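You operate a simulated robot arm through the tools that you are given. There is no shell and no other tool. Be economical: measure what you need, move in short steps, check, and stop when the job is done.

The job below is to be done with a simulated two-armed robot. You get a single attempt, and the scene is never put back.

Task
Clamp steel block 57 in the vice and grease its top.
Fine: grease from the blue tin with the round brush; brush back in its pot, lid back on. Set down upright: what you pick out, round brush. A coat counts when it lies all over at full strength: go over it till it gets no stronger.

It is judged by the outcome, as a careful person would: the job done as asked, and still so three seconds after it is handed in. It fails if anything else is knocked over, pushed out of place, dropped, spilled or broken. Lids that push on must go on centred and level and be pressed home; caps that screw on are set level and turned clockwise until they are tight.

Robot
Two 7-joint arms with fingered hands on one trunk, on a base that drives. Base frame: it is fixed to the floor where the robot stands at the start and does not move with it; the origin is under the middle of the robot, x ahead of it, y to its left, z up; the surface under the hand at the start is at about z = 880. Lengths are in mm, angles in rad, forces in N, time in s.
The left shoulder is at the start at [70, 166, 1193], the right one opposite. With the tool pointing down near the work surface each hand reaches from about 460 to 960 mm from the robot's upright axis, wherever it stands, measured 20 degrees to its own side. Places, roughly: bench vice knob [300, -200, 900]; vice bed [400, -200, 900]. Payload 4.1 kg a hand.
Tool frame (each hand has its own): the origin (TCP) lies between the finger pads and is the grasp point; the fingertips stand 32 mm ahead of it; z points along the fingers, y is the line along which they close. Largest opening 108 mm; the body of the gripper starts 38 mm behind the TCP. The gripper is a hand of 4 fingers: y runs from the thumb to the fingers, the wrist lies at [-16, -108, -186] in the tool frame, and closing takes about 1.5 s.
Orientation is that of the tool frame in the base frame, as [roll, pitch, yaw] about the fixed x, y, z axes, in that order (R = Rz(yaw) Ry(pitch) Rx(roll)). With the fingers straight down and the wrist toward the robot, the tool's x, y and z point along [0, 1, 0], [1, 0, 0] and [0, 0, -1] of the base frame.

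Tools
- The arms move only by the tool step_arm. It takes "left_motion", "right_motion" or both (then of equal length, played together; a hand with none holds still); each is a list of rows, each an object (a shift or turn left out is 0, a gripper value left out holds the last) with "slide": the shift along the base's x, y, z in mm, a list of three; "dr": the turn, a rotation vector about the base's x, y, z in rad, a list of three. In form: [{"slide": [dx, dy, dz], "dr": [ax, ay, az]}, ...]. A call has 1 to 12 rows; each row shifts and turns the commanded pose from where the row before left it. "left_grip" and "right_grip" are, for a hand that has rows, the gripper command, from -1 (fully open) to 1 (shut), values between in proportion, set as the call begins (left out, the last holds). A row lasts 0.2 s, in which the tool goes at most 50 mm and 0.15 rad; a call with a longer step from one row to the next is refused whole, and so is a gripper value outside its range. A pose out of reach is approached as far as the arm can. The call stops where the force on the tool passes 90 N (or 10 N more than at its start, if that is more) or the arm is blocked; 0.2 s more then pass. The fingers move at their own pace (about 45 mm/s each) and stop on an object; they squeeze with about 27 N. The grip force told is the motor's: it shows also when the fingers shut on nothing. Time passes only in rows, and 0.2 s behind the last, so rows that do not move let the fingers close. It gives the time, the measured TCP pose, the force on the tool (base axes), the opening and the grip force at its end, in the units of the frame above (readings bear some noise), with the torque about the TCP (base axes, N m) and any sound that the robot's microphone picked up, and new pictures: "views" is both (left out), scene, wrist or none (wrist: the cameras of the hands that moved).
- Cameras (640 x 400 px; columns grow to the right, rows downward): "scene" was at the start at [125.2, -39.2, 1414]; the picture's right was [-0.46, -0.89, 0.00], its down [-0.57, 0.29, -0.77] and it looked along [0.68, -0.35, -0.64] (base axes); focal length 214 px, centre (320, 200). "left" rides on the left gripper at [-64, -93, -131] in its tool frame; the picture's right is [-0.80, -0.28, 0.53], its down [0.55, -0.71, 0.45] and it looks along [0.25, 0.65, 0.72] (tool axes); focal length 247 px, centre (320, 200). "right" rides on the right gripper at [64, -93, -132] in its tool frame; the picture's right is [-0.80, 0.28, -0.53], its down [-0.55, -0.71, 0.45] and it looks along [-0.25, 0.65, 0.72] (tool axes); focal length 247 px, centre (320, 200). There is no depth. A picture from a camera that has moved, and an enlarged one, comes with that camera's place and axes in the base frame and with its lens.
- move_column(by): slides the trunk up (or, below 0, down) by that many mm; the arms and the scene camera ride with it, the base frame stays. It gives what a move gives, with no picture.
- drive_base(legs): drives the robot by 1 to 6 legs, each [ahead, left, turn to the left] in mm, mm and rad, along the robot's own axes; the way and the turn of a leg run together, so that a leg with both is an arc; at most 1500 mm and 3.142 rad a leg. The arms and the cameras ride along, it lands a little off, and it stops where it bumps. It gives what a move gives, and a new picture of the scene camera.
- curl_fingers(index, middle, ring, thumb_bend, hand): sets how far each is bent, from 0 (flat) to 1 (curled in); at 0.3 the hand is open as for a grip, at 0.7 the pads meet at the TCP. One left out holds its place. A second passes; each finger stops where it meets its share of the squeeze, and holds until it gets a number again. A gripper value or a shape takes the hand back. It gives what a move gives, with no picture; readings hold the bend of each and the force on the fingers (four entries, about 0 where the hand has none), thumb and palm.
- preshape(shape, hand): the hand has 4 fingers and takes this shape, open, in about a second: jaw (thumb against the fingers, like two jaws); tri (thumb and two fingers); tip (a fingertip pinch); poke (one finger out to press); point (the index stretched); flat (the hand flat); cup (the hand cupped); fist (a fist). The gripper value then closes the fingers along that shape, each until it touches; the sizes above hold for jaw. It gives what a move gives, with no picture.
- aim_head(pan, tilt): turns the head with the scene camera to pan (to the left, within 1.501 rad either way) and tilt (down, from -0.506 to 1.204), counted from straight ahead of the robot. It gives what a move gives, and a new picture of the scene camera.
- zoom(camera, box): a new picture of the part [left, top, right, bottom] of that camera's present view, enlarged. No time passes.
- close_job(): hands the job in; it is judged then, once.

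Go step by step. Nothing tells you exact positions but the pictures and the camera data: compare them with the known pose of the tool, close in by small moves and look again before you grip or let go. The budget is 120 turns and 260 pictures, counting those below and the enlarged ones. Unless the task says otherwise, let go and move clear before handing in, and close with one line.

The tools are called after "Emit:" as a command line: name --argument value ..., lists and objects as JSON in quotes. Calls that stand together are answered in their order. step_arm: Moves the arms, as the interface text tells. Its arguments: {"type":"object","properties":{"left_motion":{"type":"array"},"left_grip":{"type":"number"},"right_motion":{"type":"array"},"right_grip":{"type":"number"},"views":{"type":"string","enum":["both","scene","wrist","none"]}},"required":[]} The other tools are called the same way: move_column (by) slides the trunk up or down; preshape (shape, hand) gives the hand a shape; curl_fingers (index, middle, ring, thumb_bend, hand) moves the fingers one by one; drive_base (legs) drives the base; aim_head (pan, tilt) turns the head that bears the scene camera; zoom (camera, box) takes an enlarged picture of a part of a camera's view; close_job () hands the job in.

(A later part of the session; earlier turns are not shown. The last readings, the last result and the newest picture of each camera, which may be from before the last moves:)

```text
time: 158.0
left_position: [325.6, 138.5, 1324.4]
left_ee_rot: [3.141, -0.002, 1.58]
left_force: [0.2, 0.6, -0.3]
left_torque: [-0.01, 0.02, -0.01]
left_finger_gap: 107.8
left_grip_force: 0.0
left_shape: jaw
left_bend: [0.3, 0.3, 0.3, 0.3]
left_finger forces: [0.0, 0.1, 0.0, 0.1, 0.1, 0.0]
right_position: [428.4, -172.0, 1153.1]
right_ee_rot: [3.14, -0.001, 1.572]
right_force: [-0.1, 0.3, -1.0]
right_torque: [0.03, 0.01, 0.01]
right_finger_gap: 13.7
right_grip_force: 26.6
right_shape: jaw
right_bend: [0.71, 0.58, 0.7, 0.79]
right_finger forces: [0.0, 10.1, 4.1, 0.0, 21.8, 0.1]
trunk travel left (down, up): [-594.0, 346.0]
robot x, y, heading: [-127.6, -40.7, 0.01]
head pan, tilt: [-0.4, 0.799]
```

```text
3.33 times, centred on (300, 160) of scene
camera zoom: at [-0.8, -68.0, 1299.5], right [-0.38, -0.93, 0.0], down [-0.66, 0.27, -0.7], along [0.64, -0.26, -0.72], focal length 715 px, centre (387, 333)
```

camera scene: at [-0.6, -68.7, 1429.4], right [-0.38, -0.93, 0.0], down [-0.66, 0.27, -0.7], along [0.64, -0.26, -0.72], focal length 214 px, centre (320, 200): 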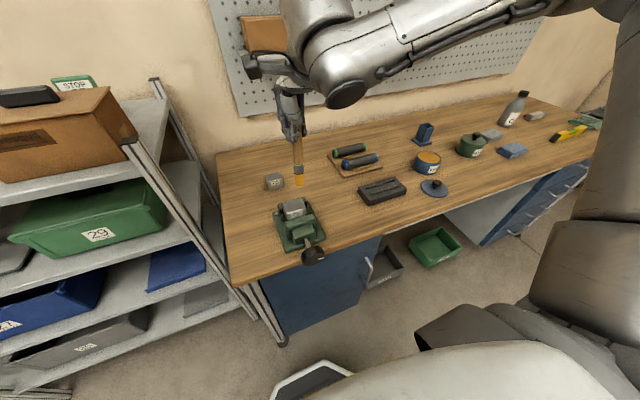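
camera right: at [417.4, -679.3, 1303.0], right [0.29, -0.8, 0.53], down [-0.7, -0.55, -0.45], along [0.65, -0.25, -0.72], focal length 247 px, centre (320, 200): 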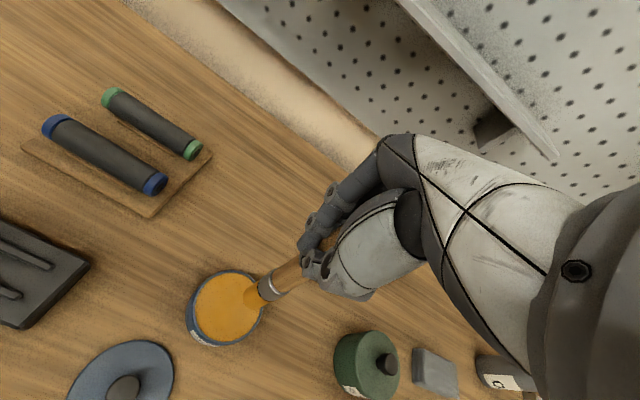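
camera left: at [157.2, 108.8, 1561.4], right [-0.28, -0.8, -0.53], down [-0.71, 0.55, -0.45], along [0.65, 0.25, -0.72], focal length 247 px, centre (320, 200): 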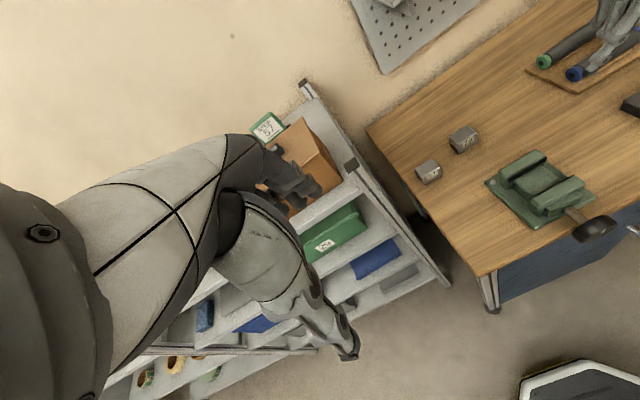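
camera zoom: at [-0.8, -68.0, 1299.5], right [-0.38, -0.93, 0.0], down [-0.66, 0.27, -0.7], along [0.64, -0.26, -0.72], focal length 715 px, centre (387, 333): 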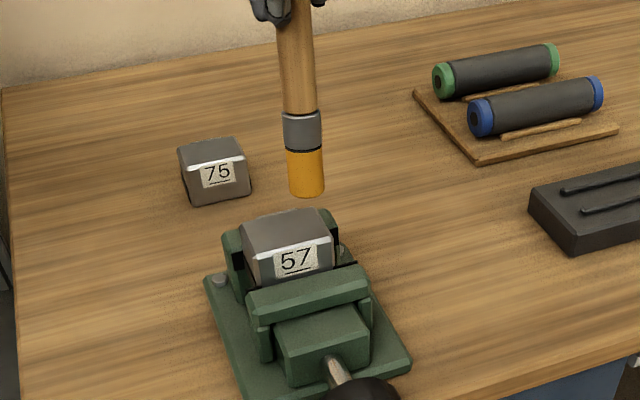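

Emit:
step_arm --right_motion '[{"slide": [-2, 9, 0]}, {"slide": [-2, 8, -5]}, {"slide": [0, 0, -8]}, {}]' --views "none"

Emit:
step_arm --right_motion '[{"slide": [0, 0, -4]}, {"slide": [0, 0, -3]}, {}]' --views "none"

Emit:
zoom --camera "scene" --box '[260, 120, 340, 200]'

Emit:
zoom --camera "right" --box '[150, 150, 350, 350]'

```text
time: 159.0
left_position: [326.8, 137.4, 1323.0]
left_ee_rot: [3.14, 0.0, 1.582]
left_force: [-0.4, 0.1, 0.0]
left_torque: [0.0, 0.0, 0.02]
left_finger_gap: 107.7
left_grip_force: 0.1
left_shape: jaw
left_bend: [0.3, 0.3, 0.3, 0.3]
left_finger forces: [0.1, 0.1, 0.1, 0.1, 0.1, 0.1]
right_position: [427.6, -172.1, 1143.9]
right_ee_rot: [3.139, -0.003, 1.571]
right_force: [1.0, 1.1, -0.3]
right_torque: [-0.02, 0.0, -0.05]
right_finger_gap: 13.5
right_grip_force: 26.6
right_shape: jaw
right_bend: [0.71, 0.58, 0.7, 0.79]
right_finger forces: [0.1, 10.0, 4.1, 0.1, 22.0, 0.0]
right hand out of reach, approached as far as the arm can: row 1, 2
trunk travel left (down, up): [-594.0, 346.0]
robot x, y, heading: [-123.6, -39.5, 0.014]
head pan, tilt: [-0.4, 0.799]
```

```text
time: 159.8
left_position: [326.7, 137.9, 1323.7]
left_ee_rot: [3.14, -0.001, 1.582]
left_force: [0.3, 0.2, -0.2]
left_torque: [0.02, 0.02, 0.02]
left_finger_gap: 107.6
left_grip_force: 0.0
left_shape: jaw
left_bend: [0.3, 0.3, 0.3, 0.3]
left_finger forces: [0.0, 0.0, 0.1, 0.1, 0.0, 0.0]
right_position: [428.1, -171.4, 1138.5]
right_ee_rot: [3.137, 0.001, 1.574]
right_force: [-0.3, -0.2, -1.3]
right_torque: [0.01, -0.02, -0.05]
right_finger_gap: 13.7
right_grip_force: 27.4
right_shape: jaw
right_bend: [0.71, 0.58, 0.7, 0.79]
right_finger forces: [0.1, 10.1, 4.1, 0.0, 21.8, 0.0]
trunk travel left (down, up): [-594.0, 346.0]
robot x, y, heading: [-122.7, -36.1, 0.009]
head pan, tilt: [-0.4, 0.799]
```

```text
5.00 times, centred on (300, 160) of scene
camera zoom: at [-0.7, -68.0, 1299.4], right [-0.38, -0.93, 0.0], down [-0.66, 0.27, -0.7], along [0.64, -0.26, -0.72], focal length 1072 px, centre (420, 400)
```

zoom: 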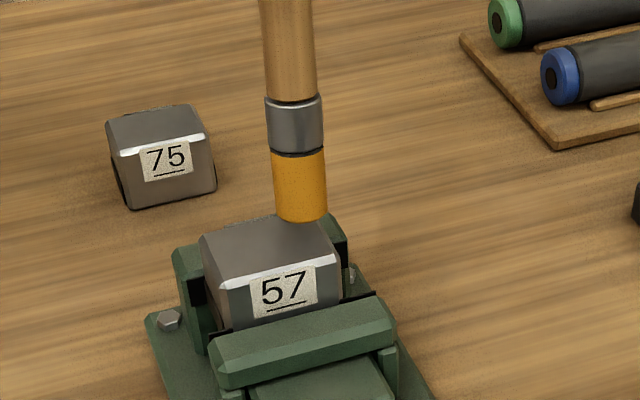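

```text
2.00 times, centred on (250, 250) of right
camera zoom: at [335.4, -109.8, 1270.0], right [0.28, -0.8, 0.53], down [-0.7, -0.55, -0.45], along [0.65, -0.25, -0.72], focal length 494 px, centre (460, 100)
```

zoom: 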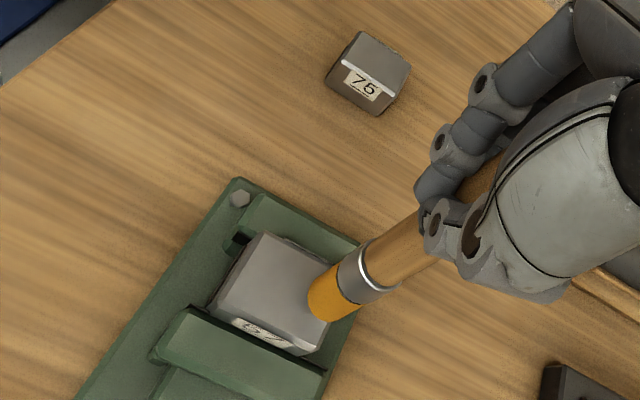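

The limit is inward (+y), so I raise slightly and shift the base left, letting the arm work further to its right.

Emit:
move_column --by 30

Emit:
drive_base --legs '[[0, 90, 0]]'

Emit:
step_arm --right_motion '[{"slide": [-1, -15, 0]}, {"slide": [-1, -20, 0]}, {"slide": [-1, -20, 0]}, {"slide": [0, -18, -5]}, {}]' --views "none"

Emit:
zoom --camera "right" --box '[150, 150, 350, 350]'

```text
time: 160.5
left_position: [326.4, 138.7, 1354.2]
left_ee_rot: [3.14, -0.002, 1.581]
left_force: [-0.8, -0.2, 0.0]
left_torque: [0.0, -0.02, -0.01]
left_finger_gap: 107.6
left_grip_force: 0.1
left_shape: jaw
left_bend: [0.3, 0.3, 0.3, 0.3]
left_finger forces: [0.1, 0.0, 0.0, 0.0, 0.0, 0.0]
right_position: [428.4, -172.5, 1168.4]
right_ee_rot: [3.141, -0.001, 1.57]
right_force: [0.3, -0.4, -1.4]
right_torque: [0.03, 0.01, 0.01]
right_finger_gap: 13.6
right_grip_force: 27.2
right_shape: jaw
right_bend: [0.71, 0.58, 0.7, 0.79]
right_finger forces: [0.0, 10.1, 4.0, 0.1, 21.9, 0.0]
trunk travel left (down, up): [-624.0, 316.0]
robot x, y, heading: [-120.3, -36.4, 0.012]
head pan, tilt: [-0.4, 0.799]
```

```text
time: 161.6
left_position: [325.4, 228.9, 1352.9]
left_ee_rot: [-3.14, -0.002, 1.581]
left_force: [-0.9, 1.3, 0.1]
left_torque: [-0.01, 0.01, 0.02]
left_finger_gap: 107.5
left_grip_force: 0.0
left_shape: jaw
left_bend: [0.3, 0.3, 0.3, 0.3]
left_finger forces: [0.0, 0.0, 0.0, 0.0, 0.1, 0.0]
right_position: [427.2, -80.8, 1168.5]
right_ee_rot: [3.141, -0.001, 1.572]
right_force: [0.5, 0.3, -1.5]
right_torque: [0.01, 0.05, 0.0]
right_finger_gap: 13.6
right_grip_force: 27.1
right_shape: jaw
right_bend: [0.71, 0.58, 0.7, 0.79]
right_finger forces: [0.0, 10.0, 4.1, 0.0, 21.9, 0.0]
trunk travel left (down, up): [-624.0, 316.0]
robot x, y, heading: [-131.7, 53.7, 0.003]
head pan, tilt: [-0.4, 0.799]
camera scene: at [-1.6, 23.5, 1329.4], right [-0.38, -0.93, 0.0], down [-0.66, 0.27, -0.7], along [0.64, -0.27, -0.72], focal length 214 px, centre (320, 200)
```

scene: 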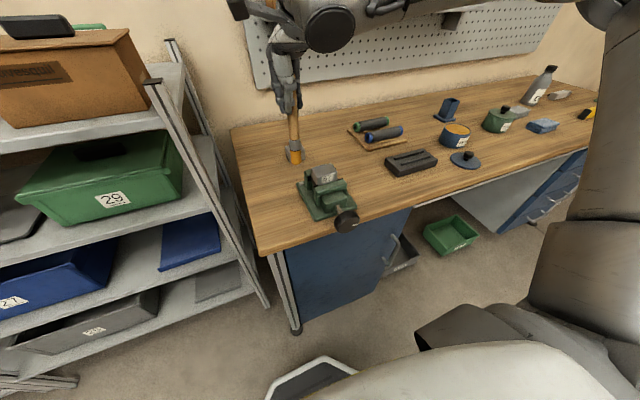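

```text
time: 162.8
left_position: [326.5, 230.5, 1353.5]
left_ee_rot: [-3.141, 0.0, 1.581]
left_force: [0.6, -0.2, 0.1]
left_torque: [0.0, 0.02, 0.03]
left_finger_gap: 107.8
left_grip_force: 0.0
left_shape: jaw
left_bend: [0.3, 0.3, 0.3, 0.3]
left_finger forces: [0.0, 0.0, 0.0, 0.0, 0.0, 0.0]
right_position: [423.8, -151.8, 1163.0]
right_ee_rot: [3.141, 0.0, 1.571]
right_force: [0.2, -0.9, -1.5]
right_torque: [0.02, -0.02, 0.02]
right_finger_gap: 13.4
right_grip_force: 27.2
right_shape: jaw
right_bend: [0.71, 0.58, 0.7, 0.79]
right_finger forces: [0.1, 10.1, 4.2, 0.1, 21.8, 0.0]
trunk travel left (down, up): [-624.0, 316.0]
robot x, y, heading: [-127.3, 54.0, 0.007]
head pan, tilt: [-0.4, 0.799]
```

```text
2.00 times, centred on (250, 250) of right
camera zoom: at [331.8, -90.2, 1294.9], right [0.28, -0.8, 0.53], down [-0.7, -0.55, -0.45], along [0.65, -0.25, -0.72], focal length 494 px, centre (460, 100)
```

zoom: 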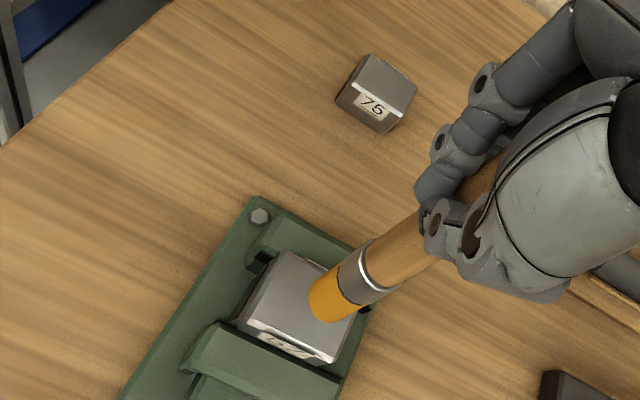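

Now it's free to move. Descending to contact.

Emit:
step_arm --right_motion '[{"slide": [0, 0, -10]}, {"slide": [0, 0, -10]}, {"slide": [0, 0, -6]}, {}]' --views "none"

Emit:
step_arm --right_motion '[{"slide": [0, 0, -3]}, {"slide": [0, 0, -2]}, {}]' --views "none"

Emit:
step_arm --right_motion '[{"slide": [0, 0, -2]}, {"slide": [0, 0, -2]}, {}]' --views "none"

Emit:
zoom --camera "scene" --box '[270, 100, 370, 220]'

```text
time: 163.8
left_position: [326.5, 229.2, 1353.2]
left_ee_rot: [-3.141, -0.002, 1.58]
left_force: [-0.2, -0.5, 0.3]
left_torque: [0.01, 0.0, 0.01]
left_finger_gap: 107.6
left_grip_force: 0.1
left_shape: jaw
left_bend: [0.3, 0.3, 0.3, 0.3]
left_finger forces: [0.0, 0.0, 0.1, 0.0, 0.1, 0.0]
right_position: [424.3, -153.5, 1136.9]
right_ee_rot: [3.139, 0.002, 1.574]
right_force: [0.3, -0.4, -0.7]
right_torque: [0.01, 0.0, -0.03]
right_finger_gap: 13.6
right_grip_force: 26.9
right_shape: jaw
right_bend: [0.71, 0.58, 0.7, 0.79]
right_finger forces: [0.0, 9.9, 4.1, 0.0, 21.9, 0.0]
trunk travel left (down, up): [-624.0, 316.0]
robot x, y, heading: [-123.6, 52.2, 0.005]
head pan, tilt: [-0.4, 0.799]
```

```text
time: 164.6
left_position: [325.1, 229.6, 1353.0]
left_ee_rot: [-3.141, -0.003, 1.579]
left_force: [-0.2, 0.4, -0.6]
left_torque: [0.03, 0.0, 0.02]
left_finger_gap: 107.8
left_grip_force: 0.0
left_shape: jaw
left_bend: [0.3, 0.3, 0.3, 0.3]
left_finger forces: [0.0, 0.1, 0.0, 0.1, 0.1, 0.0]
right_position: [424.5, -153.9, 1132.8]
right_ee_rot: [3.14, -0.001, 1.573]
right_force: [0.5, -0.3, -0.1]
right_torque: [0.02, -0.01, 0.01]
right_finger_gap: 13.6
right_grip_force: 26.8
right_shape: jaw
right_bend: [0.71, 0.58, 0.7, 0.79]
right_finger forces: [0.0, 9.9, 4.0, 0.0, 21.8, 0.0]
trunk travel left (down, up): [-624.0, 316.0]
robot x, y, heading: [-124.8, 54.6, 0.008]
head pan, tilt: [-0.4, 0.799]
```

```text
time: 165.4
left_position: [324.6, 229.6, 1354.1]
left_ee_rot: [3.141, -0.002, 1.58]
left_force: [-0.1, -0.5, 0.8]
left_torque: [0.0, -0.01, 0.0]
left_finger_gap: 107.3
left_grip_force: 0.0
left_shape: jaw
left_bend: [0.3, 0.3, 0.3, 0.3]
left_finger forces: [0.0, 0.0, 0.1, 0.0, 0.0, 0.0]
right_position: [424.1, -153.4, 1129.5]
right_ee_rot: [3.14, 0.0, 1.572]
right_force: [1.5, 0.4, 4.4]
right_torque: [-0.03, -0.08, 0.01]
right_finger_gap: 13.6
right_grip_force: 27.0
right_shape: jaw
right_bend: [0.71, 0.58, 0.7, 0.79]
right_finger forces: [0.0, 10.1, 4.2, 0.0, 22.8, 0.0]
trunk travel left (down, up): [-624.0, 316.0]
robot x, y, heading: [-126.7, 58.7, 0.008]
head pan, tilt: [-0.4, 0.799]
```

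```text
3.33 times, centred on (320, 160) of scene
camera zoom: at [-2.0, 23.4, 1329.5], right [-0.38, -0.93, 0.0], down [-0.66, 0.27, -0.7], along [0.65, -0.26, -0.72], focal length 715 px, centre (320, 333)
```

zoom: 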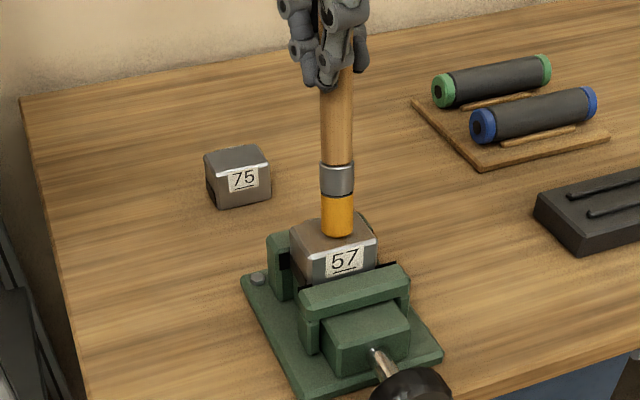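

Contact with 4 N. Now a first raster over the top.

Emit:
step_arm --right_motion '[{"slide": [-17, 22, 0]}, {"slide": [0, -22, 0]}, {"slide": [0, -22, 0]}, {"slide": [11, 0, 0]}, {"slide": [0, 22, 0]}, {"slide": [0, 22, 0]}, {"slide": [12, 0, 0]}, {"slide": [0, -22, 0]}, {"slide": [0, -22, 0]}, {"slide": [11, 0, 0]}, {"slide": [0, 22, 0]}, {"slide": [0, 22, 0]}]' --views "none"

Emit:
zoom --camera "scene" --box '[290, 140, 350, 200]'

Emit:
zoom --camera "right" --box '[170, 190, 330, 350]'

```text
time: 168.0
left_position: [326.8, 228.7, 1354.1]
left_ee_rot: [3.141, -0.001, 1.58]
left_force: [-0.2, 0.4, 0.0]
left_torque: [0.02, 0.01, 0.03]
left_finger_gap: 107.6
left_grip_force: 0.0
left_shape: jaw
left_bend: [0.3, 0.3, 0.3, 0.3]
left_finger forces: [0.0, 0.0, 0.1, 0.0, 0.0, 0.1]
right_position: [442.0, -133.1, 1128.8]
right_ee_rot: [-3.141, -0.001, 1.573]
right_force: [0.8, 0.0, 2.6]
right_torque: [-0.1, 0.02, 0.02]
right_finger_gap: 13.3
right_grip_force: 26.8
right_shape: jaw
right_bend: [0.71, 0.59, 0.71, 0.78]
right_finger forces: [0.3, 9.8, 3.9, 0.0, 22.1, 0.0]
trunk travel left (down, up): [-624.0, 316.0]
robot x, y, heading: [-122.8, 50.9, 0.01]
head pan, tilt: [-0.4, 0.799]
```

```text
6.67 times, centred on (320, 170) of scene
camera zoom: at [-1.0, 22.8, 1329.4], right [-0.38, -0.93, 0.0], down [-0.66, 0.27, -0.7], along [0.64, -0.26, -0.72], focal length 1430 px, centre (320, 400)
```

zoom: 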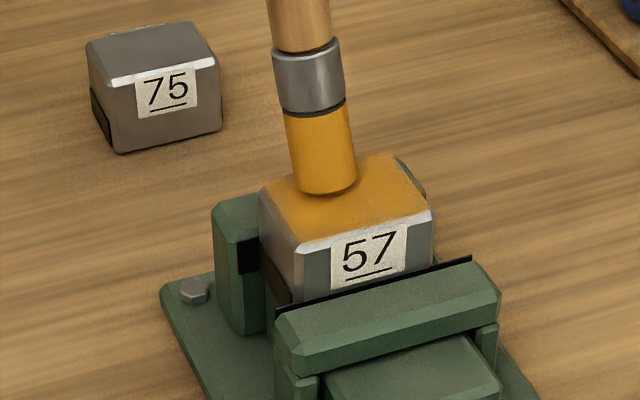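

```text
2.50 times, centred on (250, 270) of right
camera zoom: at [349.2, -70.1, 1259.3], right [0.28, -0.8, 0.53], down [-0.7, -0.55, -0.45], along [0.65, -0.25, -0.72], focal length 617 px, centre (495, 25)
```

zoom: 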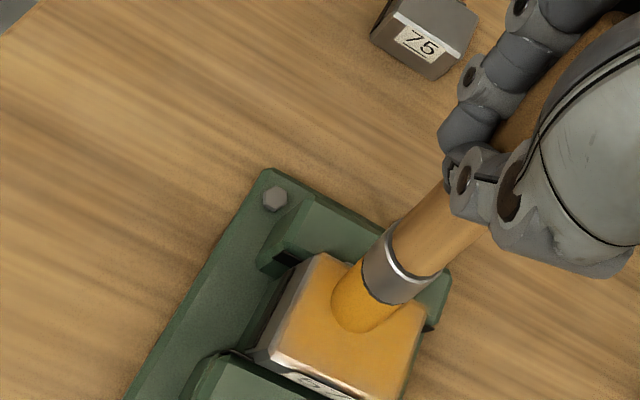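

Nearly covered already. A second raster crosswise extends a little over the left and front edges.

Emit:
step_arm --right_motion '[{"slide": [2, 6, -0.5]}, {"slide": [-20, 0, 0]}, {"slide": [-20, 0, 0]}, {"slide": [0, -12, 0]}, {"slide": [20, 0, 0]}, {"slide": [20, 0, 0]}, {"slide": [0, -12, 0]}, {"slide": [-20, 0, 0]}, {"slide": [-20, 0, 0]}, {"slide": [0, -12, 0]}, {"slide": [20, 0, 0]}, {"slide": [20, 0, 0]}]' --views "none"

Emit:
step_arm --right_motion '[{"slide": [0, -12, 0]}, {"slide": [-20, 0, 0]}, {"slide": [-20, 0, 0]}, {"slide": [0, -8, 0]}, {"slide": [20, 0, 0]}, {"slide": [20, 0, 0]}, {"slide": [-40, 0, 0]}, {"slide": [0, 28, 0]}, {"slide": [0, 28, 0]}, {"slide": [6, -28, 0]}, {"slide": [6, -28, 0]}, {"slide": [0, 0, 15]}]' --views "none"

Emit:
zoom --camera "scene" --box '[290, 140, 350, 200]'

Emit:
zoom --camera "right" --box '[170, 190, 330, 350]'

```text
time: 170.6
left_position: [326.4, 229.3, 1352.4]
left_ee_rot: [-3.14, -0.002, 1.579]
left_force: [1.0, 0.6, 0.6]
left_torque: [0.03, 0.08, -0.02]
left_finger_gap: 107.6
left_grip_force: 0.0
left_shape: jaw
left_bend: [0.3, 0.3, 0.3, 0.3]
left_finger forces: [0.0, 0.0, 0.0, 0.0, 0.1, 0.0]
right_position: [443.7, -163.4, 1127.2]
right_ee_rot: [3.141, -0.002, 1.572]
right_force: [-0.2, 0.2, 2.2]
right_torque: [0.03, 0.11, 0.0]
right_finger_gap: 13.0
right_grip_force: 26.6
right_shape: jaw
right_bend: [0.71, 0.59, 0.7, 0.78]
right_finger forces: [0.0, 10.0, 4.9, 0.0, 0.0, 0.0]
trunk travel left (down, up): [-624.0, 316.0]
robot x, y, heading: [-124.5, 56.1, 0.008]
head pan, tilt: [-0.4, 0.799]
```

```text
time: 173.2
left_position: [325.4, 231.0, 1352.6]
left_ee_rot: [3.141, -0.001, 1.583]
left_force: [0.3, 0.7, 0.1]
left_torque: [0.03, 0.02, -0.02]
left_finger_gap: 107.9
left_grip_force: 0.0
left_shape: jaw
left_bend: [0.3, 0.3, 0.3, 0.3]
left_finger forces: [0.0, 0.1, 0.1, 0.0, 0.0, 0.0]
right_position: [416.1, -181.3, 1143.4]
right_ee_rot: [3.141, 0.001, 1.573]
right_force: [-0.1, 0.3, -0.5]
right_torque: [-0.01, 0.01, -0.01]
right_finger_gap: 13.0
right_grip_force: 27.1
right_shape: jaw
right_bend: [0.71, 0.59, 0.7, 0.78]
right_finger forces: [0.0, 9.7, 5.5, 0.0, 0.1, 0.0]
trunk travel left (down, up): [-624.0, 316.0]
robot x, y, heading: [-123.0, 51.0, 0.011]
head pan, tilt: [-0.4, 0.799]
```

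```text
6.67 times, centred on (320, 170) of scene
camera zoom: at [-2.3, 24.4, 1329.5], right [-0.38, -0.93, 0.0], down [-0.66, 0.27, -0.7], along [0.65, -0.27, -0.72], focal length 1430 px, centre (320, 400)
```

zoom: 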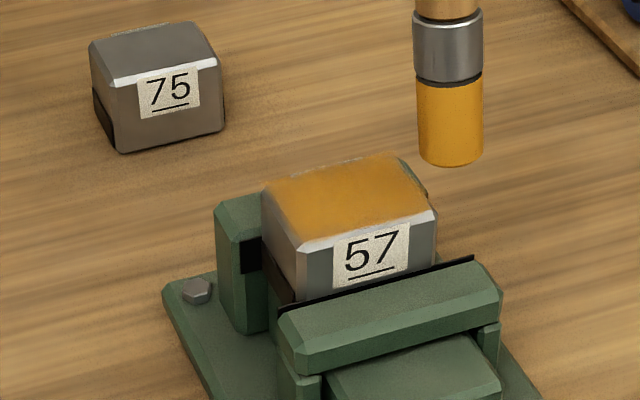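

```text
2.50 times, centred on (250, 270) of right
camera zoom: at [323.3, -118.7, 1275.4], right [0.28, -0.8, 0.53], down [-0.7, -0.55, -0.45], along [0.65, -0.25, -0.72], focal length 617 px, centre (495, 25)
```

zoom: 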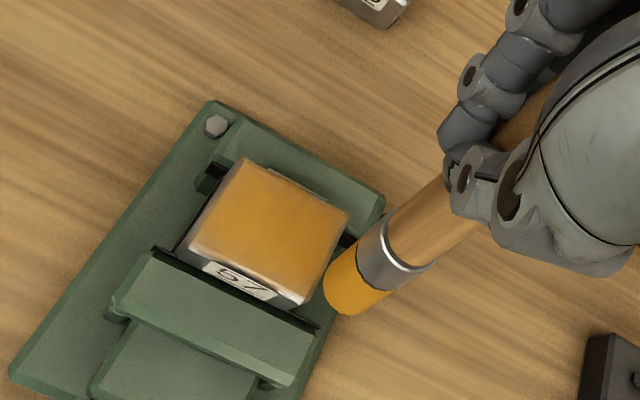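

The coat is nearly uniform. I do another full double pass to bring it to full strength, then compare.

Emit:
step_arm --right_motion '[{"slide": [0, 0, -15.5]}, {"slide": [-12, 0, 0]}, {"slide": [0, 28, 0]}, {"slide": [0, 28, 0]}, {"slide": [12, 0, 0]}, {"slide": [0, -28, 0]}, {"slide": [0, -28, 0]}, {"slide": [12, 0, 0]}, {"slide": [0, 28, 0]}, {"slide": [0, 28, 0]}, {"slide": [10, 0, 0]}, {"slide": [0, -28, 0]}]' --views "none"

Emit:
step_arm --right_motion '[{"slide": [0, -28, 0]}, {"slide": [6, 0, 0]}, {"slide": [0, 28, 0]}, {"slide": [0, 28, 0]}, {"slide": [-20, 0, 0]}, {"slide": [-20, 0, 0]}, {"slide": [0, -14, 0]}, {"slide": [20, 0, 0]}, {"slide": [20, 0, 0]}, {"slide": [0, -14, 0]}, {"slide": [-20, 0, 0]}, {"slide": [-20, 0, 0]}]' --views "none"

Emit:
step_arm --right_motion '[{"slide": [0, -14, 0]}, {"slide": [20, 0, 0]}, {"slide": [20, 0, 0]}, {"slide": [0, -14, 0]}, {"slide": [-20, 0, 0]}, {"slide": [-20, 0, 0]}, {"slide": [15, 0, 0]}, {"slide": [0, -5, 15]}, {}]' --views "none"

Emit:
zoom --camera "scene" --box '[290, 140, 350, 200]'

Emit:
zoom --camera "right" --box '[190, 200, 290, 320]'

```text
time: 175.8
left_position: [323.6, 227.7, 1354.4]
left_ee_rot: [3.139, -0.001, 1.583]
left_force: [-0.2, -0.7, 1.6]
left_torque: [0.0, -0.02, 0.02]
left_finger_gap: 107.7
left_grip_force: 0.0
left_shape: jaw
left_bend: [0.3, 0.3, 0.3, 0.3]
left_finger forces: [0.0, 0.1, 0.0, 0.1, 0.0, 0.0]
right_position: [435.9, -155.7, 1128.3]
right_ee_rot: [3.138, -0.002, 1.572]
right_force: [0.3, 0.8, 2.0]
right_torque: [0.13, 0.0, -0.01]
right_finger_gap: 13.0
right_grip_force: 26.7
right_shape: jaw
right_bend: [0.71, 0.59, 0.7, 0.79]
right_finger forces: [0.0, 10.7, 6.9, 0.1, 0.0, 0.1]
trunk travel left (down, up): [-624.0, 316.0]
robot x, y, heading: [-128.0, 52.0, 0.006]
head pan, tilt: [-0.4, 0.799]
```

```text
time: 178.4
left_position: [323.8, 229.8, 1353.4]
left_ee_rot: [-3.141, -0.003, 1.58]
left_force: [0.2, 0.1, -0.2]
left_torque: [0.0, -0.07, 0.0]
left_finger_gap: 107.5
left_grip_force: 0.1
left_shape: jaw
left_bend: [0.3, 0.3, 0.3, 0.3]
left_finger forces: [0.1, 0.0, 0.1, 0.1, 0.1, 0.1]
right_position: [402.0, -154.1, 1129.0]
right_ee_rot: [3.141, 0.0, 1.573]
right_force: [-0.4, 0.1, 0.3]
right_torque: [0.02, -0.02, 0.03]
right_finger_gap: 13.5
right_grip_force: 27.0
right_shape: jaw
right_bend: [0.71, 0.59, 0.7, 0.79]
right_finger forces: [0.0, 9.8, 7.9, 0.1, 0.1, 0.1]
trunk travel left (down, up): [-624.0, 316.0]
robot x, y, heading: [-125.9, 51.5, 0.009]
head pan, tilt: [-0.4, 0.799]
```

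```text
time: 180.4
left_position: [325.5, 229.7, 1353.2]
left_ee_rot: [3.141, -0.002, 1.578]
left_force: [-0.4, 0.0, -0.2]
left_torque: [-0.01, 0.0, -0.01]
left_finger_gap: 107.9
left_grip_force: 0.0
left_shape: jaw
left_bend: [0.3, 0.3, 0.3, 0.3]
left_finger forces: [0.0, 0.0, 0.1, 0.0, 0.0, 0.0]
right_position: [419.2, -187.1, 1144.0]
right_ee_rot: [-3.141, 0.0, 1.572]
right_force: [0.1, 0.1, -0.9]
right_torque: [0.02, 0.03, 0.0]
right_finger_gap: 13.0
right_grip_force: 27.0
right_shape: jaw
right_bend: [0.71, 0.59, 0.7, 0.79]
right_finger forces: [0.0, 9.6, 8.2, 0.1, 0.1, 0.0]
trunk travel left (down, up): [-624.0, 316.0]
robot x, y, heading: [-129.0, 56.3, 0.008]
head pan, tilt: [-0.4, 0.799]
```

```text
6.67 times, centred on (320, 170) of scene
camera zoom: at [-1.6, 23.0, 1329.4], right [-0.38, -0.93, 0.0], down [-0.66, 0.27, -0.7], along [0.64, -0.26, -0.72], focal length 1430 px, centre (320, 400)
```

zoom: 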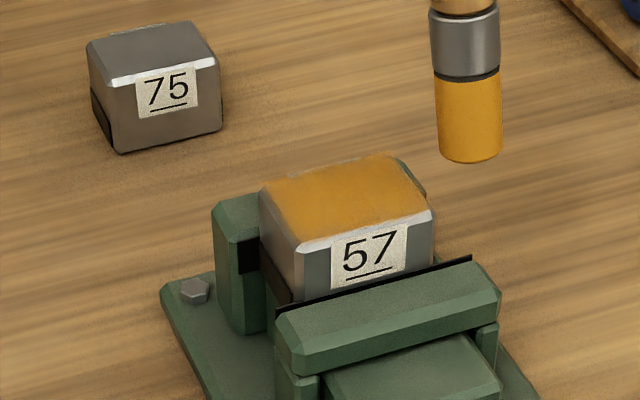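

```text
3.33 times, centred on (240, 260) of right
camera zoom: at [326.4, -125.5, 1274.3], right [0.28, -0.8, 0.53], down [-0.7, -0.55, -0.45], along [0.65, -0.25, -0.72], focal length 823 px, centre (587, 0)
```

zoom: 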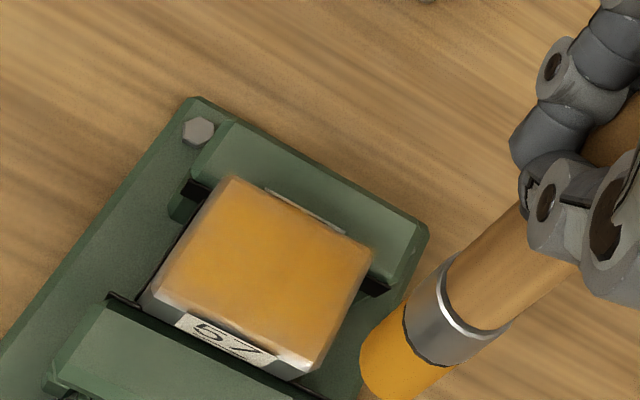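

One more pass with slightly firmer pressure, including the perimeter, to see whether it still gets stronger.

Emit:
step_arm --right_motion '[{"slide": [-7, 5, -17]}, {"slide": [-10, 0, 0]}, {"slide": [0, 28, 0]}, {"slide": [0, 28, 0]}, {"slide": [20, 0, 0]}, {"slide": [22, 0, 0]}, {"slide": [0, -28, 0]}, {"slide": [0, -28, 0]}, {"slide": [-20, 0, 0]}, {"slide": [-14, 0, 0]}, {"slide": [0, 28, 0]}, {"slide": [0, 28, 0]}]' --views "none"

Emit:
step_arm --right_motion '[{"slide": [9, 0, 0]}, {"slide": [0, -28, 0]}, {"slide": [0, -28, 0]}, {"slide": [9, 0, 0]}, {"slide": [0, 28, 0]}, {"slide": [0, 28, 0]}, {"slide": [9, 0, 0]}, {"slide": [0, -28, 0]}, {"slide": [0, -28, 0]}, {"slide": [-20, 10, 0]}, {"slide": [-17, 0, 0]}, {"slide": [0, 10, 0]}]' --views "none"

Emit:
step_arm --right_motion '[{"slide": [20, 0, 0]}, {"slide": [18, 0, 0]}, {"slide": [0, 12, 0]}, {"slide": [-20, 0, 0]}, {"slide": [-18, 0, 0]}, {"slide": [0, 12, 0]}, {"slide": [20, 0, 0]}, {"slide": [18, 0, 0]}, {"slide": [0, 12, 0]}, {"slide": [-20, 0, 0]}, {"slide": [-18, 0, 0]}, {"slide": [0, 0, 0]}]' --views "none"

Emit:
step_arm --right_motion '[{"slide": [0, -28, 5]}, {"slide": [15, -33, 15]}, {}]' --views "none"

Emit:
zoom --camera "scene" --box '[290, 140, 350, 200]'

Emit:
zoom --camera "right" --box '[190, 200, 290, 320]'

```text
time: 183.0
left_position: [325.3, 229.7, 1353.4]
left_ee_rot: [-3.14, -0.001, 1.579]
left_force: [-0.4, -0.2, -0.2]
left_torque: [0.02, -0.01, 0.04]
left_finger_gap: 107.7
left_grip_force: 0.0
left_shape: jaw
left_bend: [0.3, 0.3, 0.3, 0.3]
left_finger forces: [0.1, 0.0, 0.0, 0.0, 0.1, 0.1]
right_position: [410.7, -126.6, 1126.7]
right_ee_rot: [3.142, -0.002, 1.573]
right_force: [0.4, -1.1, 1.5]
right_torque: [0.0, 0.07, -0.02]
right_finger_gap: 12.7
right_grip_force: 26.6
right_shape: jaw
right_bend: [0.71, 0.59, 0.71, 0.79]
right_finger forces: [0.2, 9.7, 9.6, 0.1, 25.1, 0.1]
trunk travel left (down, up): [-624.0, 316.0]
robot x, y, heading: [-125.6, 53.6, 0.011]
head pan, tilt: [-0.4, 0.799]
```

```text
time: 185.6
left_position: [324.9, 230.9, 1354.1]
left_ee_rot: [-3.141, -0.001, 1.579]
left_force: [-0.5, -0.2, -0.5]
left_torque: [-0.01, -0.01, -0.01]
left_finger_gap: 107.6
left_grip_force: 0.0
left_shape: jaw
left_bend: [0.3, 0.3, 0.3, 0.3]
left_finger forces: [0.0, 0.1, 0.0, 0.1, 0.0, 0.1]
right_position: [398.6, -161.1, 1125.6]
right_ee_rot: [3.14, 0.002, 1.573]
right_force: [2.0, -1.2, 12.6]
right_torque: [-0.33, -0.35, 0.04]
right_finger_gap: 14.2
right_grip_force: 27.3
right_shape: jaw
right_bend: [0.71, 0.58, 0.71, 0.78]
right_finger forces: [0.1, 14.4, 14.2, 0.0, 28.4, 0.0]
trunk travel left (down, up): [-624.0, 316.0]
robot x, y, heading: [-126.7, 48.8, 0.012]
head pan, tilt: [-0.4, 0.799]
```

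```text
time: 188.2
left_position: [324.3, 229.5, 1353.5]
left_ee_rot: [-3.141, -0.002, 1.581]
left_force: [-0.5, -0.9, 0.2]
left_torque: [-0.01, -0.02, 0.02]
left_finger_gap: 107.6
left_grip_force: 0.1
left_shape: jaw
left_bend: [0.3, 0.3, 0.3, 0.3]
left_finger forces: [0.0, 0.0, 0.0, 0.0, 0.0, 0.0]
right_position: [399.7, -125.8, 1125.7]
right_ee_rot: [3.139, 0.001, 1.572]
right_force: [1.2, -0.7, 6.0]
right_torque: [-0.09, -0.13, 0.02]
right_finger_gap: 13.5
right_grip_force: 26.9
right_shape: jaw
right_bend: [0.71, 0.58, 0.71, 0.79]
right_finger forces: [0.0, 11.6, 11.2, 0.0, 25.6, 0.1]
trunk travel left (down, up): [-624.0, 316.0]
robot x, y, heading: [-124.4, 53.6, 0.01]
head pan, tilt: [-0.4, 0.799]
```

```text
time: 189.0
left_position: [323.7, 230.9, 1353.1]
left_ee_rot: [3.141, 0.0, 1.581]
left_force: [0.3, -0.1, 0.9]
left_torque: [0.0, 0.0, 0.0]
left_finger_gap: 107.7
left_grip_force: 0.1
left_shape: jaw
left_bend: [0.3, 0.3, 0.3, 0.3]
left_finger forces: [0.1, 0.0, 0.0, 0.0, 0.0, 0.0]
right_position: [414.6, -186.6, 1145.4]
right_ee_rot: [3.14, 0.0, 1.573]
right_force: [-0.5, 0.2, -0.2]
right_torque: [0.0, -0.03, -0.01]
right_finger_gap: 12.8
right_grip_force: 27.0
right_shape: jaw
right_bend: [0.71, 0.58, 0.71, 0.79]
right_finger forces: [0.0, 10.1, 9.9, 0.0, 0.0, 0.1]
trunk travel left (down, up): [-624.0, 316.0]
robot x, y, heading: [-127.8, 54.6, 0.005]
head pan, tilt: [-0.4, 0.799]
```

```text
6.67 times, centred on (320, 170) of scene
camera zoom: at [-1.5, 23.9, 1329.4], right [-0.38, -0.93, 0.0], down [-0.66, 0.27, -0.7], along [0.64, -0.27, -0.72], focal length 1430 px, centre (320, 400)
```

zoom: 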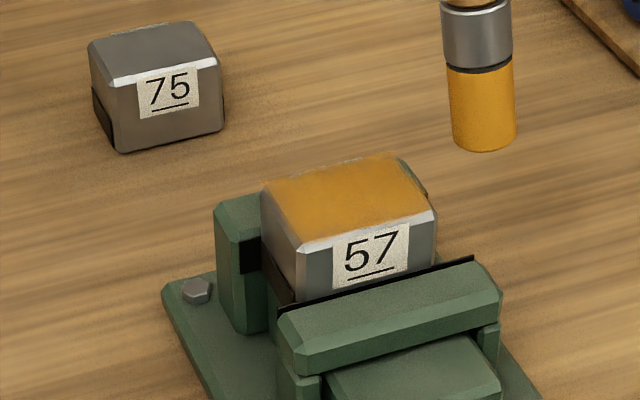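

```text
3.33 times, centred on (240, 260) of right
camera zoom: at [322.3, -124.7, 1276.8], right [0.28, -0.8, 0.53], down [-0.7, -0.55, -0.45], along [0.65, -0.25, -0.72], focal length 823 px, centre (587, 0)
```

zoom: 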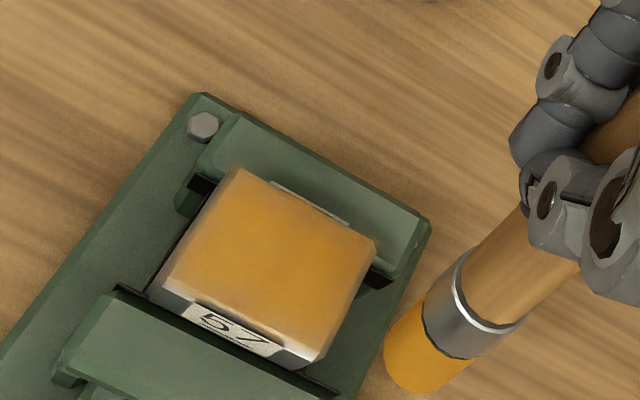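

Emit:
zoom --camera "right" --box '[205, 245, 255, 290]'

Emit:
zoom --camera "scene" --box '[310, 160, 335, 180]'

```text
8.89 times, centred on (230, 268) of right
camera zoom: at [322.3, -124.7, 1276.8], right [0.28, -0.8, 0.53], down [-0.7, -0.55, -0.45], along [0.65, -0.25, -0.72], focal length 2195 px, centre (1120, -400)
```

zoom: 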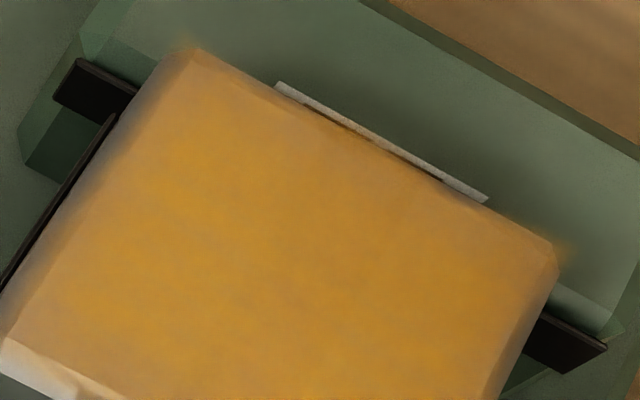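

```text
16.00 times, centred on (322, 170) of scene
camera zoom: at [-1.5, 23.9, 1329.4], right [-0.38, -0.93, 0.0], down [-0.66, 0.27, -0.7], along [0.64, -0.27, -0.72], focal length 3432 px, centre (280, 680)
```

zoom: 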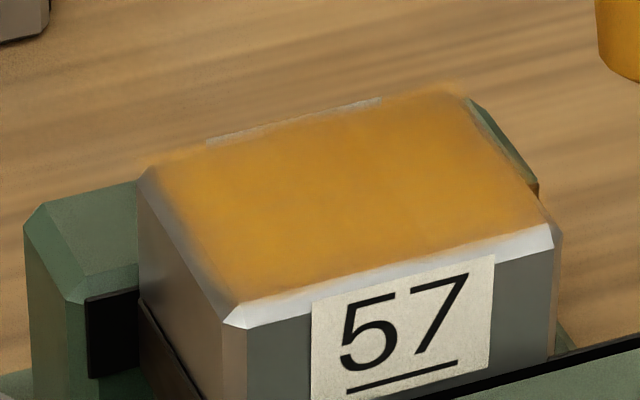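

The middle is uniform, but the +y edge and front-left corner are slightly paler. I work those edges further.

Emit:
step_arm --right_motion '[{"slide": [20, 30, 0]}, {"slide": [10, 30, 0]}, {"slide": [0, 0, -10]}, {"slide": [0, -1, -9.5]}, {"slide": [-22, 0, 0]}, {"slide": [-22, 0, 0]}, {"slide": [0, 4, 0]}, {"slide": [22, 0, 0]}, {"slide": [22, 0, 0]}, {"slide": [0, 4, 0]}, {"slide": [-22, 0, 0]}, {"slide": [-22, 0, 0]}]' --views "none"

Emit:
step_arm --right_motion '[{"slide": [0, -10, 0]}, {"slide": [22, 0, 0]}, {"slide": [22, 0, 0]}, {"slide": [-22, 0, 0]}, {"slide": [-24, 0, 0]}, {"slide": [0, -20, 0]}, {"slide": [0, -20, 0]}, {"slide": [0, -14, 0]}, {"slide": [5, 0, 0]}, {"slide": [0, 20, 0]}, {"slide": [0, 20, 0]}, {"slide": [0, 22, 0]}]' --views "none"

Emit:
step_arm --right_motion '[{"slide": [8, 0, 0]}, {"slide": [0, -20, 0]}, {"slide": [0, -20, 0]}, {"slide": [0, -20, 0]}, {"slide": [10, 0, 0]}, {"slide": [0, 20, 0]}, {"slide": [0, 20, 0]}, {"slide": [0, 20, 0]}, {"slide": [10, 0, 0]}, {"slide": [0, -20, 0]}, {"slide": [0, -20, 0]}, {"slide": [0, -20, 0]}]' --views "none"

Emit:
step_arm --right_motion '[{"slide": [8, 0, 0]}, {"slide": [0, 20, 0]}, {"slide": [0, 20, 0]}, {"slide": [0, 20, 0]}, {"slide": [0, 0, 8]}, {"slide": [-10, -30, 10]}, {"slide": [-10, -40, 5]}, {}]' --views "none"

Emit:
zoom --camera "right" --box '[190, 220, 270, 300]'

Emit:
zoom --camera "scene" --box '[305, 155, 340, 185]'

```text
time: 191.6
left_position: [324.9, 228.9, 1354.4]
left_ee_rot: [3.141, -0.003, 1.581]
left_force: [0.0, -0.4, 0.1]
left_torque: [0.01, -0.01, 0.02]
left_finger_gap: 108.1
left_grip_force: 0.1
left_shape: jaw
left_bend: [0.3, 0.3, 0.3, 0.3]
left_finger forces: [0.1, 0.1, 0.0, 0.1, 0.0, 0.0]
right_position: [398.8, -119.8, 1126.2]
right_ee_rot: [3.14, 0.0, 1.571]
right_force: [1.0, 0.1, 3.0]
right_torque: [-0.03, -0.03, 0.04]
right_finger_gap: 13.0
right_grip_force: 26.4
right_shape: jaw
right_bend: [0.71, 0.58, 0.71, 0.79]
right_finger forces: [0.0, 10.6, 10.1, 0.0, 24.7, 0.0]
trunk travel left (down, up): [-624.0, 316.0]
robot x, y, heading: [-125.0, 52.6, 0.011]
head pan, tilt: [-0.4, 0.799]
```

```text
time: 194.2
left_position: [325.5, 230.2, 1353.1]
left_ee_rot: [-3.141, -0.001, 1.58]
left_force: [0.1, 0.0, -0.1]
left_torque: [0.01, 0.03, 0.02]
left_finger_gap: 107.8
left_grip_force: 0.0
left_shape: jaw
left_bend: [0.3, 0.3, 0.3, 0.3]
left_finger forces: [0.0, 0.1, 0.0, 0.1, 0.0, 0.1]
right_position: [403.5, -122.2, 1125.8]
right_ee_rot: [3.139, -0.003, 1.573]
right_force: [0.0, -0.5, 2.4]
right_torque: [-0.18, -0.01, 0.03]
right_finger_gap: 12.8
right_grip_force: 26.5
right_shape: jaw
right_bend: [0.71, 0.59, 0.71, 0.79]
right_finger forces: [1.3, 9.9, 12.7, 0.0, 26.8, 0.0]
trunk travel left (down, up): [-624.0, 316.0]
robot x, y, heading: [-124.2, 54.1, 0.007]
head pan, tilt: [-0.4, 0.799]
```

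```text
time: 196.8
left_position: [325.7, 229.9, 1352.6]
left_ee_rot: [3.141, -0.003, 1.581]
left_force: [0.4, -0.2, 0.3]
left_torque: [0.05, -0.01, 0.0]
left_finger_gap: 107.6
left_grip_force: 0.1
left_shape: jaw
left_bend: [0.3, 0.3, 0.3, 0.3]
left_finger forces: [0.1, 0.0, 0.0, 0.1, 0.0, 0.0]
right_position: [430.8, -182.5, 1124.7]
right_ee_rot: [3.139, 0.002, 1.572]
right_force: [1.1, 0.2, -0.7]
right_torque: [0.02, 0.0, -0.01]
right_finger_gap: 12.7
right_grip_force: 26.9
right_shape: jaw
right_bend: [0.71, 0.59, 0.71, 0.79]
right_finger forces: [0.0, 11.1, 10.0, 0.0, 25.1, 0.1]
trunk travel left (down, up): [-624.0, 316.0]
robot x, y, heading: [-124.0, 53.4, 0.01]
head pan, tilt: [-0.4, 0.799]
```

```text
time: 198.6
left_position: [326.7, 230.9, 1353.0]
left_ee_rot: [-3.14, 0.001, 1.582]
left_force: [1.0, 0.4, -0.3]
left_torque: [0.01, -0.03, 0.02]
left_finger_gap: 107.8
left_grip_force: 0.0
left_shape: jaw
left_bend: [0.3, 0.3, 0.3, 0.3]
left_finger forces: [0.0, 0.0, 0.1, 0.1, 0.0, 0.0]
right_position: [419.9, -192.3, 1148.0]
right_ee_rot: [-3.141, -0.001, 1.573]
right_force: [-0.2, 0.3, -1.4]
right_torque: [-0.01, 0.05, 0.01]
right_finger_gap: 12.6
right_grip_force: 26.8
right_shape: jaw
right_bend: [0.71, 0.59, 0.71, 0.79]
right_finger forces: [0.0, 10.7, 9.9, 0.0, 25.0, 0.1]
trunk travel left (down, up): [-624.0, 316.0]
robot x, y, heading: [-122.6, 54.1, 0.014]
head pan, tilt: [-0.4, 0.799]
```

```text
5.00 times, centred on (230, 260) of right
camera zoom: at [326.0, -129.7, 1279.2], right [0.28, -0.8, 0.53], down [-0.7, -0.55, -0.45], along [0.65, -0.25, -0.72], focal length 1235 px, centre (770, -100)
```

zoom: 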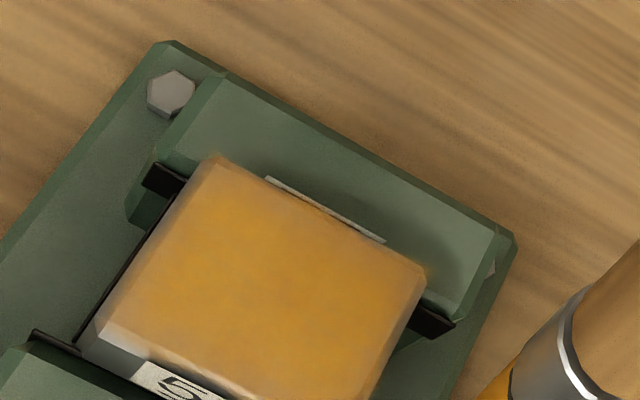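

```text
13.33 times, centred on (322, 170) of scene
camera zoom: at [-0.8, 24.7, 1329.3], right [-0.38, -0.93, 0.0], down [-0.66, 0.27, -0.7], along [0.64, -0.27, -0.72], focal length 2860 px, centre (287, 600)
```

zoom: 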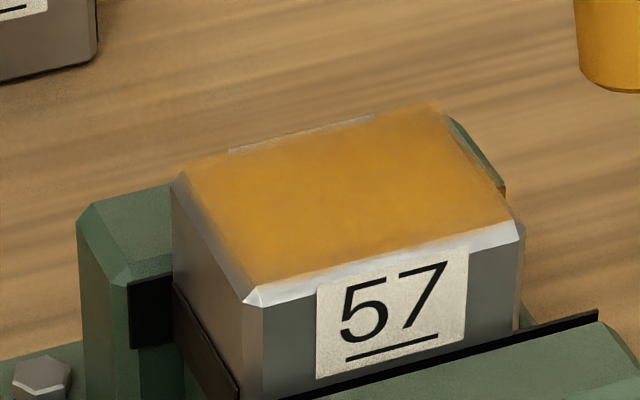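

The coat is even across the whole top and no longer changes. Now I return the brush: raise, then drive back to the pot.

Emit:
move_column --by 70

Emit:
drive_base --legs '[[0, -662, 0], [95, 0, 0]]'

Emit:
step_arm --right_motion '[{"slide": [25, -3, 0]}, {"slide": [25, -3, 0]}, {"slide": [25, -3, 0]}, {"slide": [25, -3, 0]}, {"slide": [20, -3, 0]}, {"slide": [20, 0, 0]}, {}]'

Emit:
zoom --camera "right" --box '[150, 150, 390, 390]'

Emit:
zoom --camera "scene" --box '[250, 60, 390, 200]'

```text
time: 199.7
left_position: [325.8, 229.9, 1423.5]
left_ee_rot: [-3.141, -0.003, 1.579]
left_force: [-0.2, -0.5, 0.0]
left_torque: [-0.01, 0.0, 0.01]
left_finger_gap: 107.5
left_grip_force: 0.1
left_shape: jaw
left_bend: [0.3, 0.3, 0.3, 0.3]
left_finger forces: [0.0, 0.0, 0.0, 0.0, 0.0, 0.1]
right_position: [417.5, -193.6, 1218.6]
right_ee_rot: [-3.141, 0.001, 1.572]
right_force: [-1.0, -0.1, -0.6]
right_torque: [-0.04, 0.03, -0.02]
right_finger_gap: 12.9
right_grip_force: 27.2
right_shape: jaw
right_bend: [0.71, 0.59, 0.71, 0.79]
right_finger forces: [0.0, 10.8, 9.9, 0.0, 25.0, 0.0]
trunk travel left (down, up): [-694.0, 246.0]
robot x, y, heading: [-127.3, 54.4, 0.01]
head pan, tilt: [-0.4, 0.799]
```

```text
time: 204.1
left_position: [425.6, -425.2, 1424.1]
left_ee_rot: [3.141, -0.004, 1.584]
left_force: [1.2, -0.2, -0.5]
left_torque: [0.05, 0.01, -0.01]
left_finger_gap: 107.8
left_grip_force: 0.1
left_shape: jaw
left_bend: [0.3, 0.3, 0.3, 0.3]
left_finger forces: [0.0, 0.0, 0.0, 0.0, 0.1, 0.1]
right_position: [520.1, -846.8, 1218.7]
right_ee_rot: [3.141, -0.001, 1.577]
right_force: [-0.2, -0.5, -1.0]
right_torque: [0.01, 0.02, 0.0]
right_finger_gap: 12.8
right_grip_force: 26.9
right_shape: jaw
right_bend: [0.71, 0.59, 0.71, 0.79]
right_finger forces: [0.0, 10.8, 9.9, 0.0, 25.0, 0.1]
trunk travel left (down, up): [-694.0, 246.0]
robot x, y, heading: [-26.4, -598.7, 0.014]
head pan, tilt: [-0.4, 0.799]
camera scene: at [99.6, -631.3, 1399.5], right [-0.38, -0.93, 0.0], down [-0.66, 0.27, -0.7], along [0.65, -0.26, -0.72], focal length 214 px, centre (320, 200)
```

scene: 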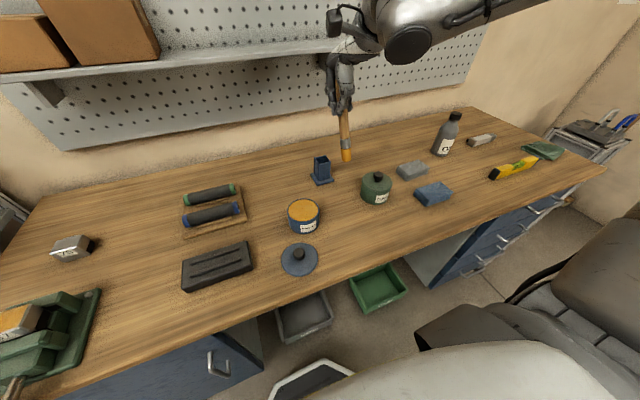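

```text
time: 205.7
left_position: [425.9, -423.9, 1423.3]
left_ee_rot: [-3.141, -0.003, 1.583]
left_force: [-0.9, -0.1, -0.6]
left_torque: [0.01, -0.05, -0.01]
left_finger_gap: 107.8
left_grip_force: 0.1
left_shape: jaw
left_bend: [0.3, 0.3, 0.3, 0.3]
left_finger forces: [0.0, 0.0, 0.0, 0.0, 0.0, 0.0]
right_position: [660.3, -861.6, 1218.6]
right_ee_rot: [3.14, 0.0, 1.576]
right_force: [-0.4, 0.6, -0.7]
right_torque: [-0.01, -0.02, 0.03]
right_finger_gap: 12.5
right_grip_force: 27.2
right_shape: jaw
right_bend: [0.71, 0.59, 0.71, 0.79]
right_finger forces: [0.0, 10.8, 9.9, 0.0, 25.0, 0.1]
trunk travel left (down, up): [-694.0, 246.0]
robot x, y, heading: [-24.8, -605.2, 0.009]
head pan, tilt: [-0.4, 0.799]
camera scene: at [99.4, -630.8, 1399.5], right [-0.38, -0.93, 0.0], down [-0.66, 0.27, -0.7], along [0.65, -0.26, -0.72], focal length 214 px, centre (320, 200)
camera right: at [566.9, -799.9, 1349.2], right [0.29, -0.8, 0.53], down [-0.7, -0.55, -0.45], along [0.65, -0.25, -0.72], focal length 247 px, centre (320, 200)
```

scene: 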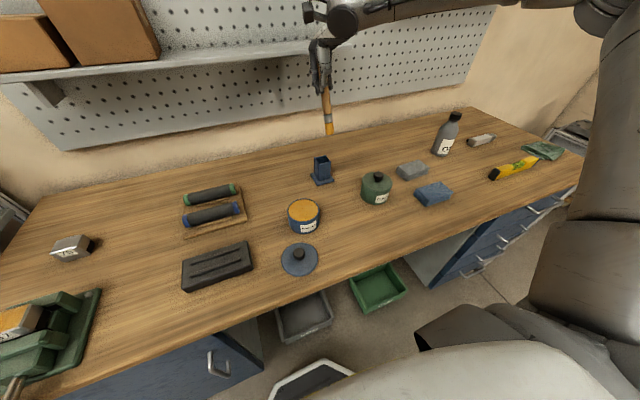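
right: 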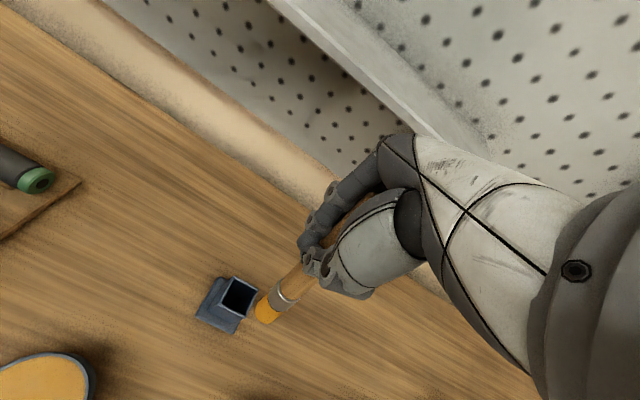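

```text
1.67 times, centred on (270, 270) of right
camera zoom: at [566.9, -799.9, 1349.2], right [0.29, -0.8, 0.53], down [-0.7, -0.55, -0.45], along [0.65, -0.25, -0.72], focal length 412 px, centre (403, 83)
```

zoom: 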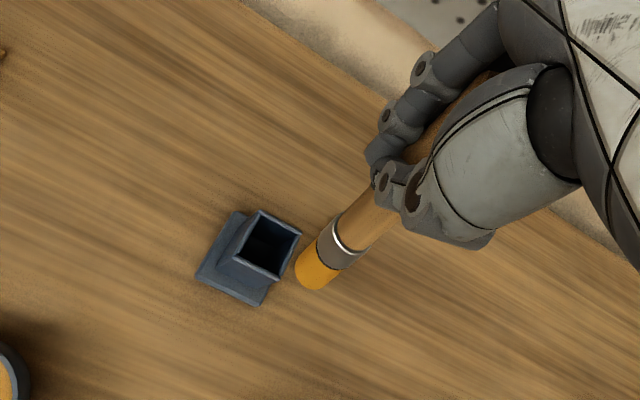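

```text
2.86 times, centred on (320, 130) of scene
camera zoom: at [99.4, -630.8, 1399.5], right [-0.38, -0.93, 0.0], down [-0.66, 0.27, -0.7], along [0.65, -0.26, -0.72], focal length 613 px, centre (320, 400)
```

zoom: 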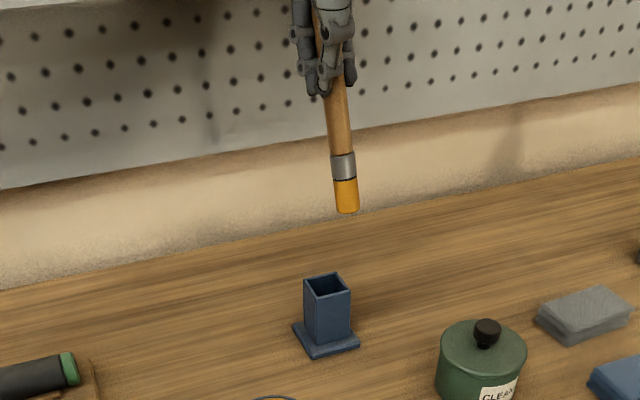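

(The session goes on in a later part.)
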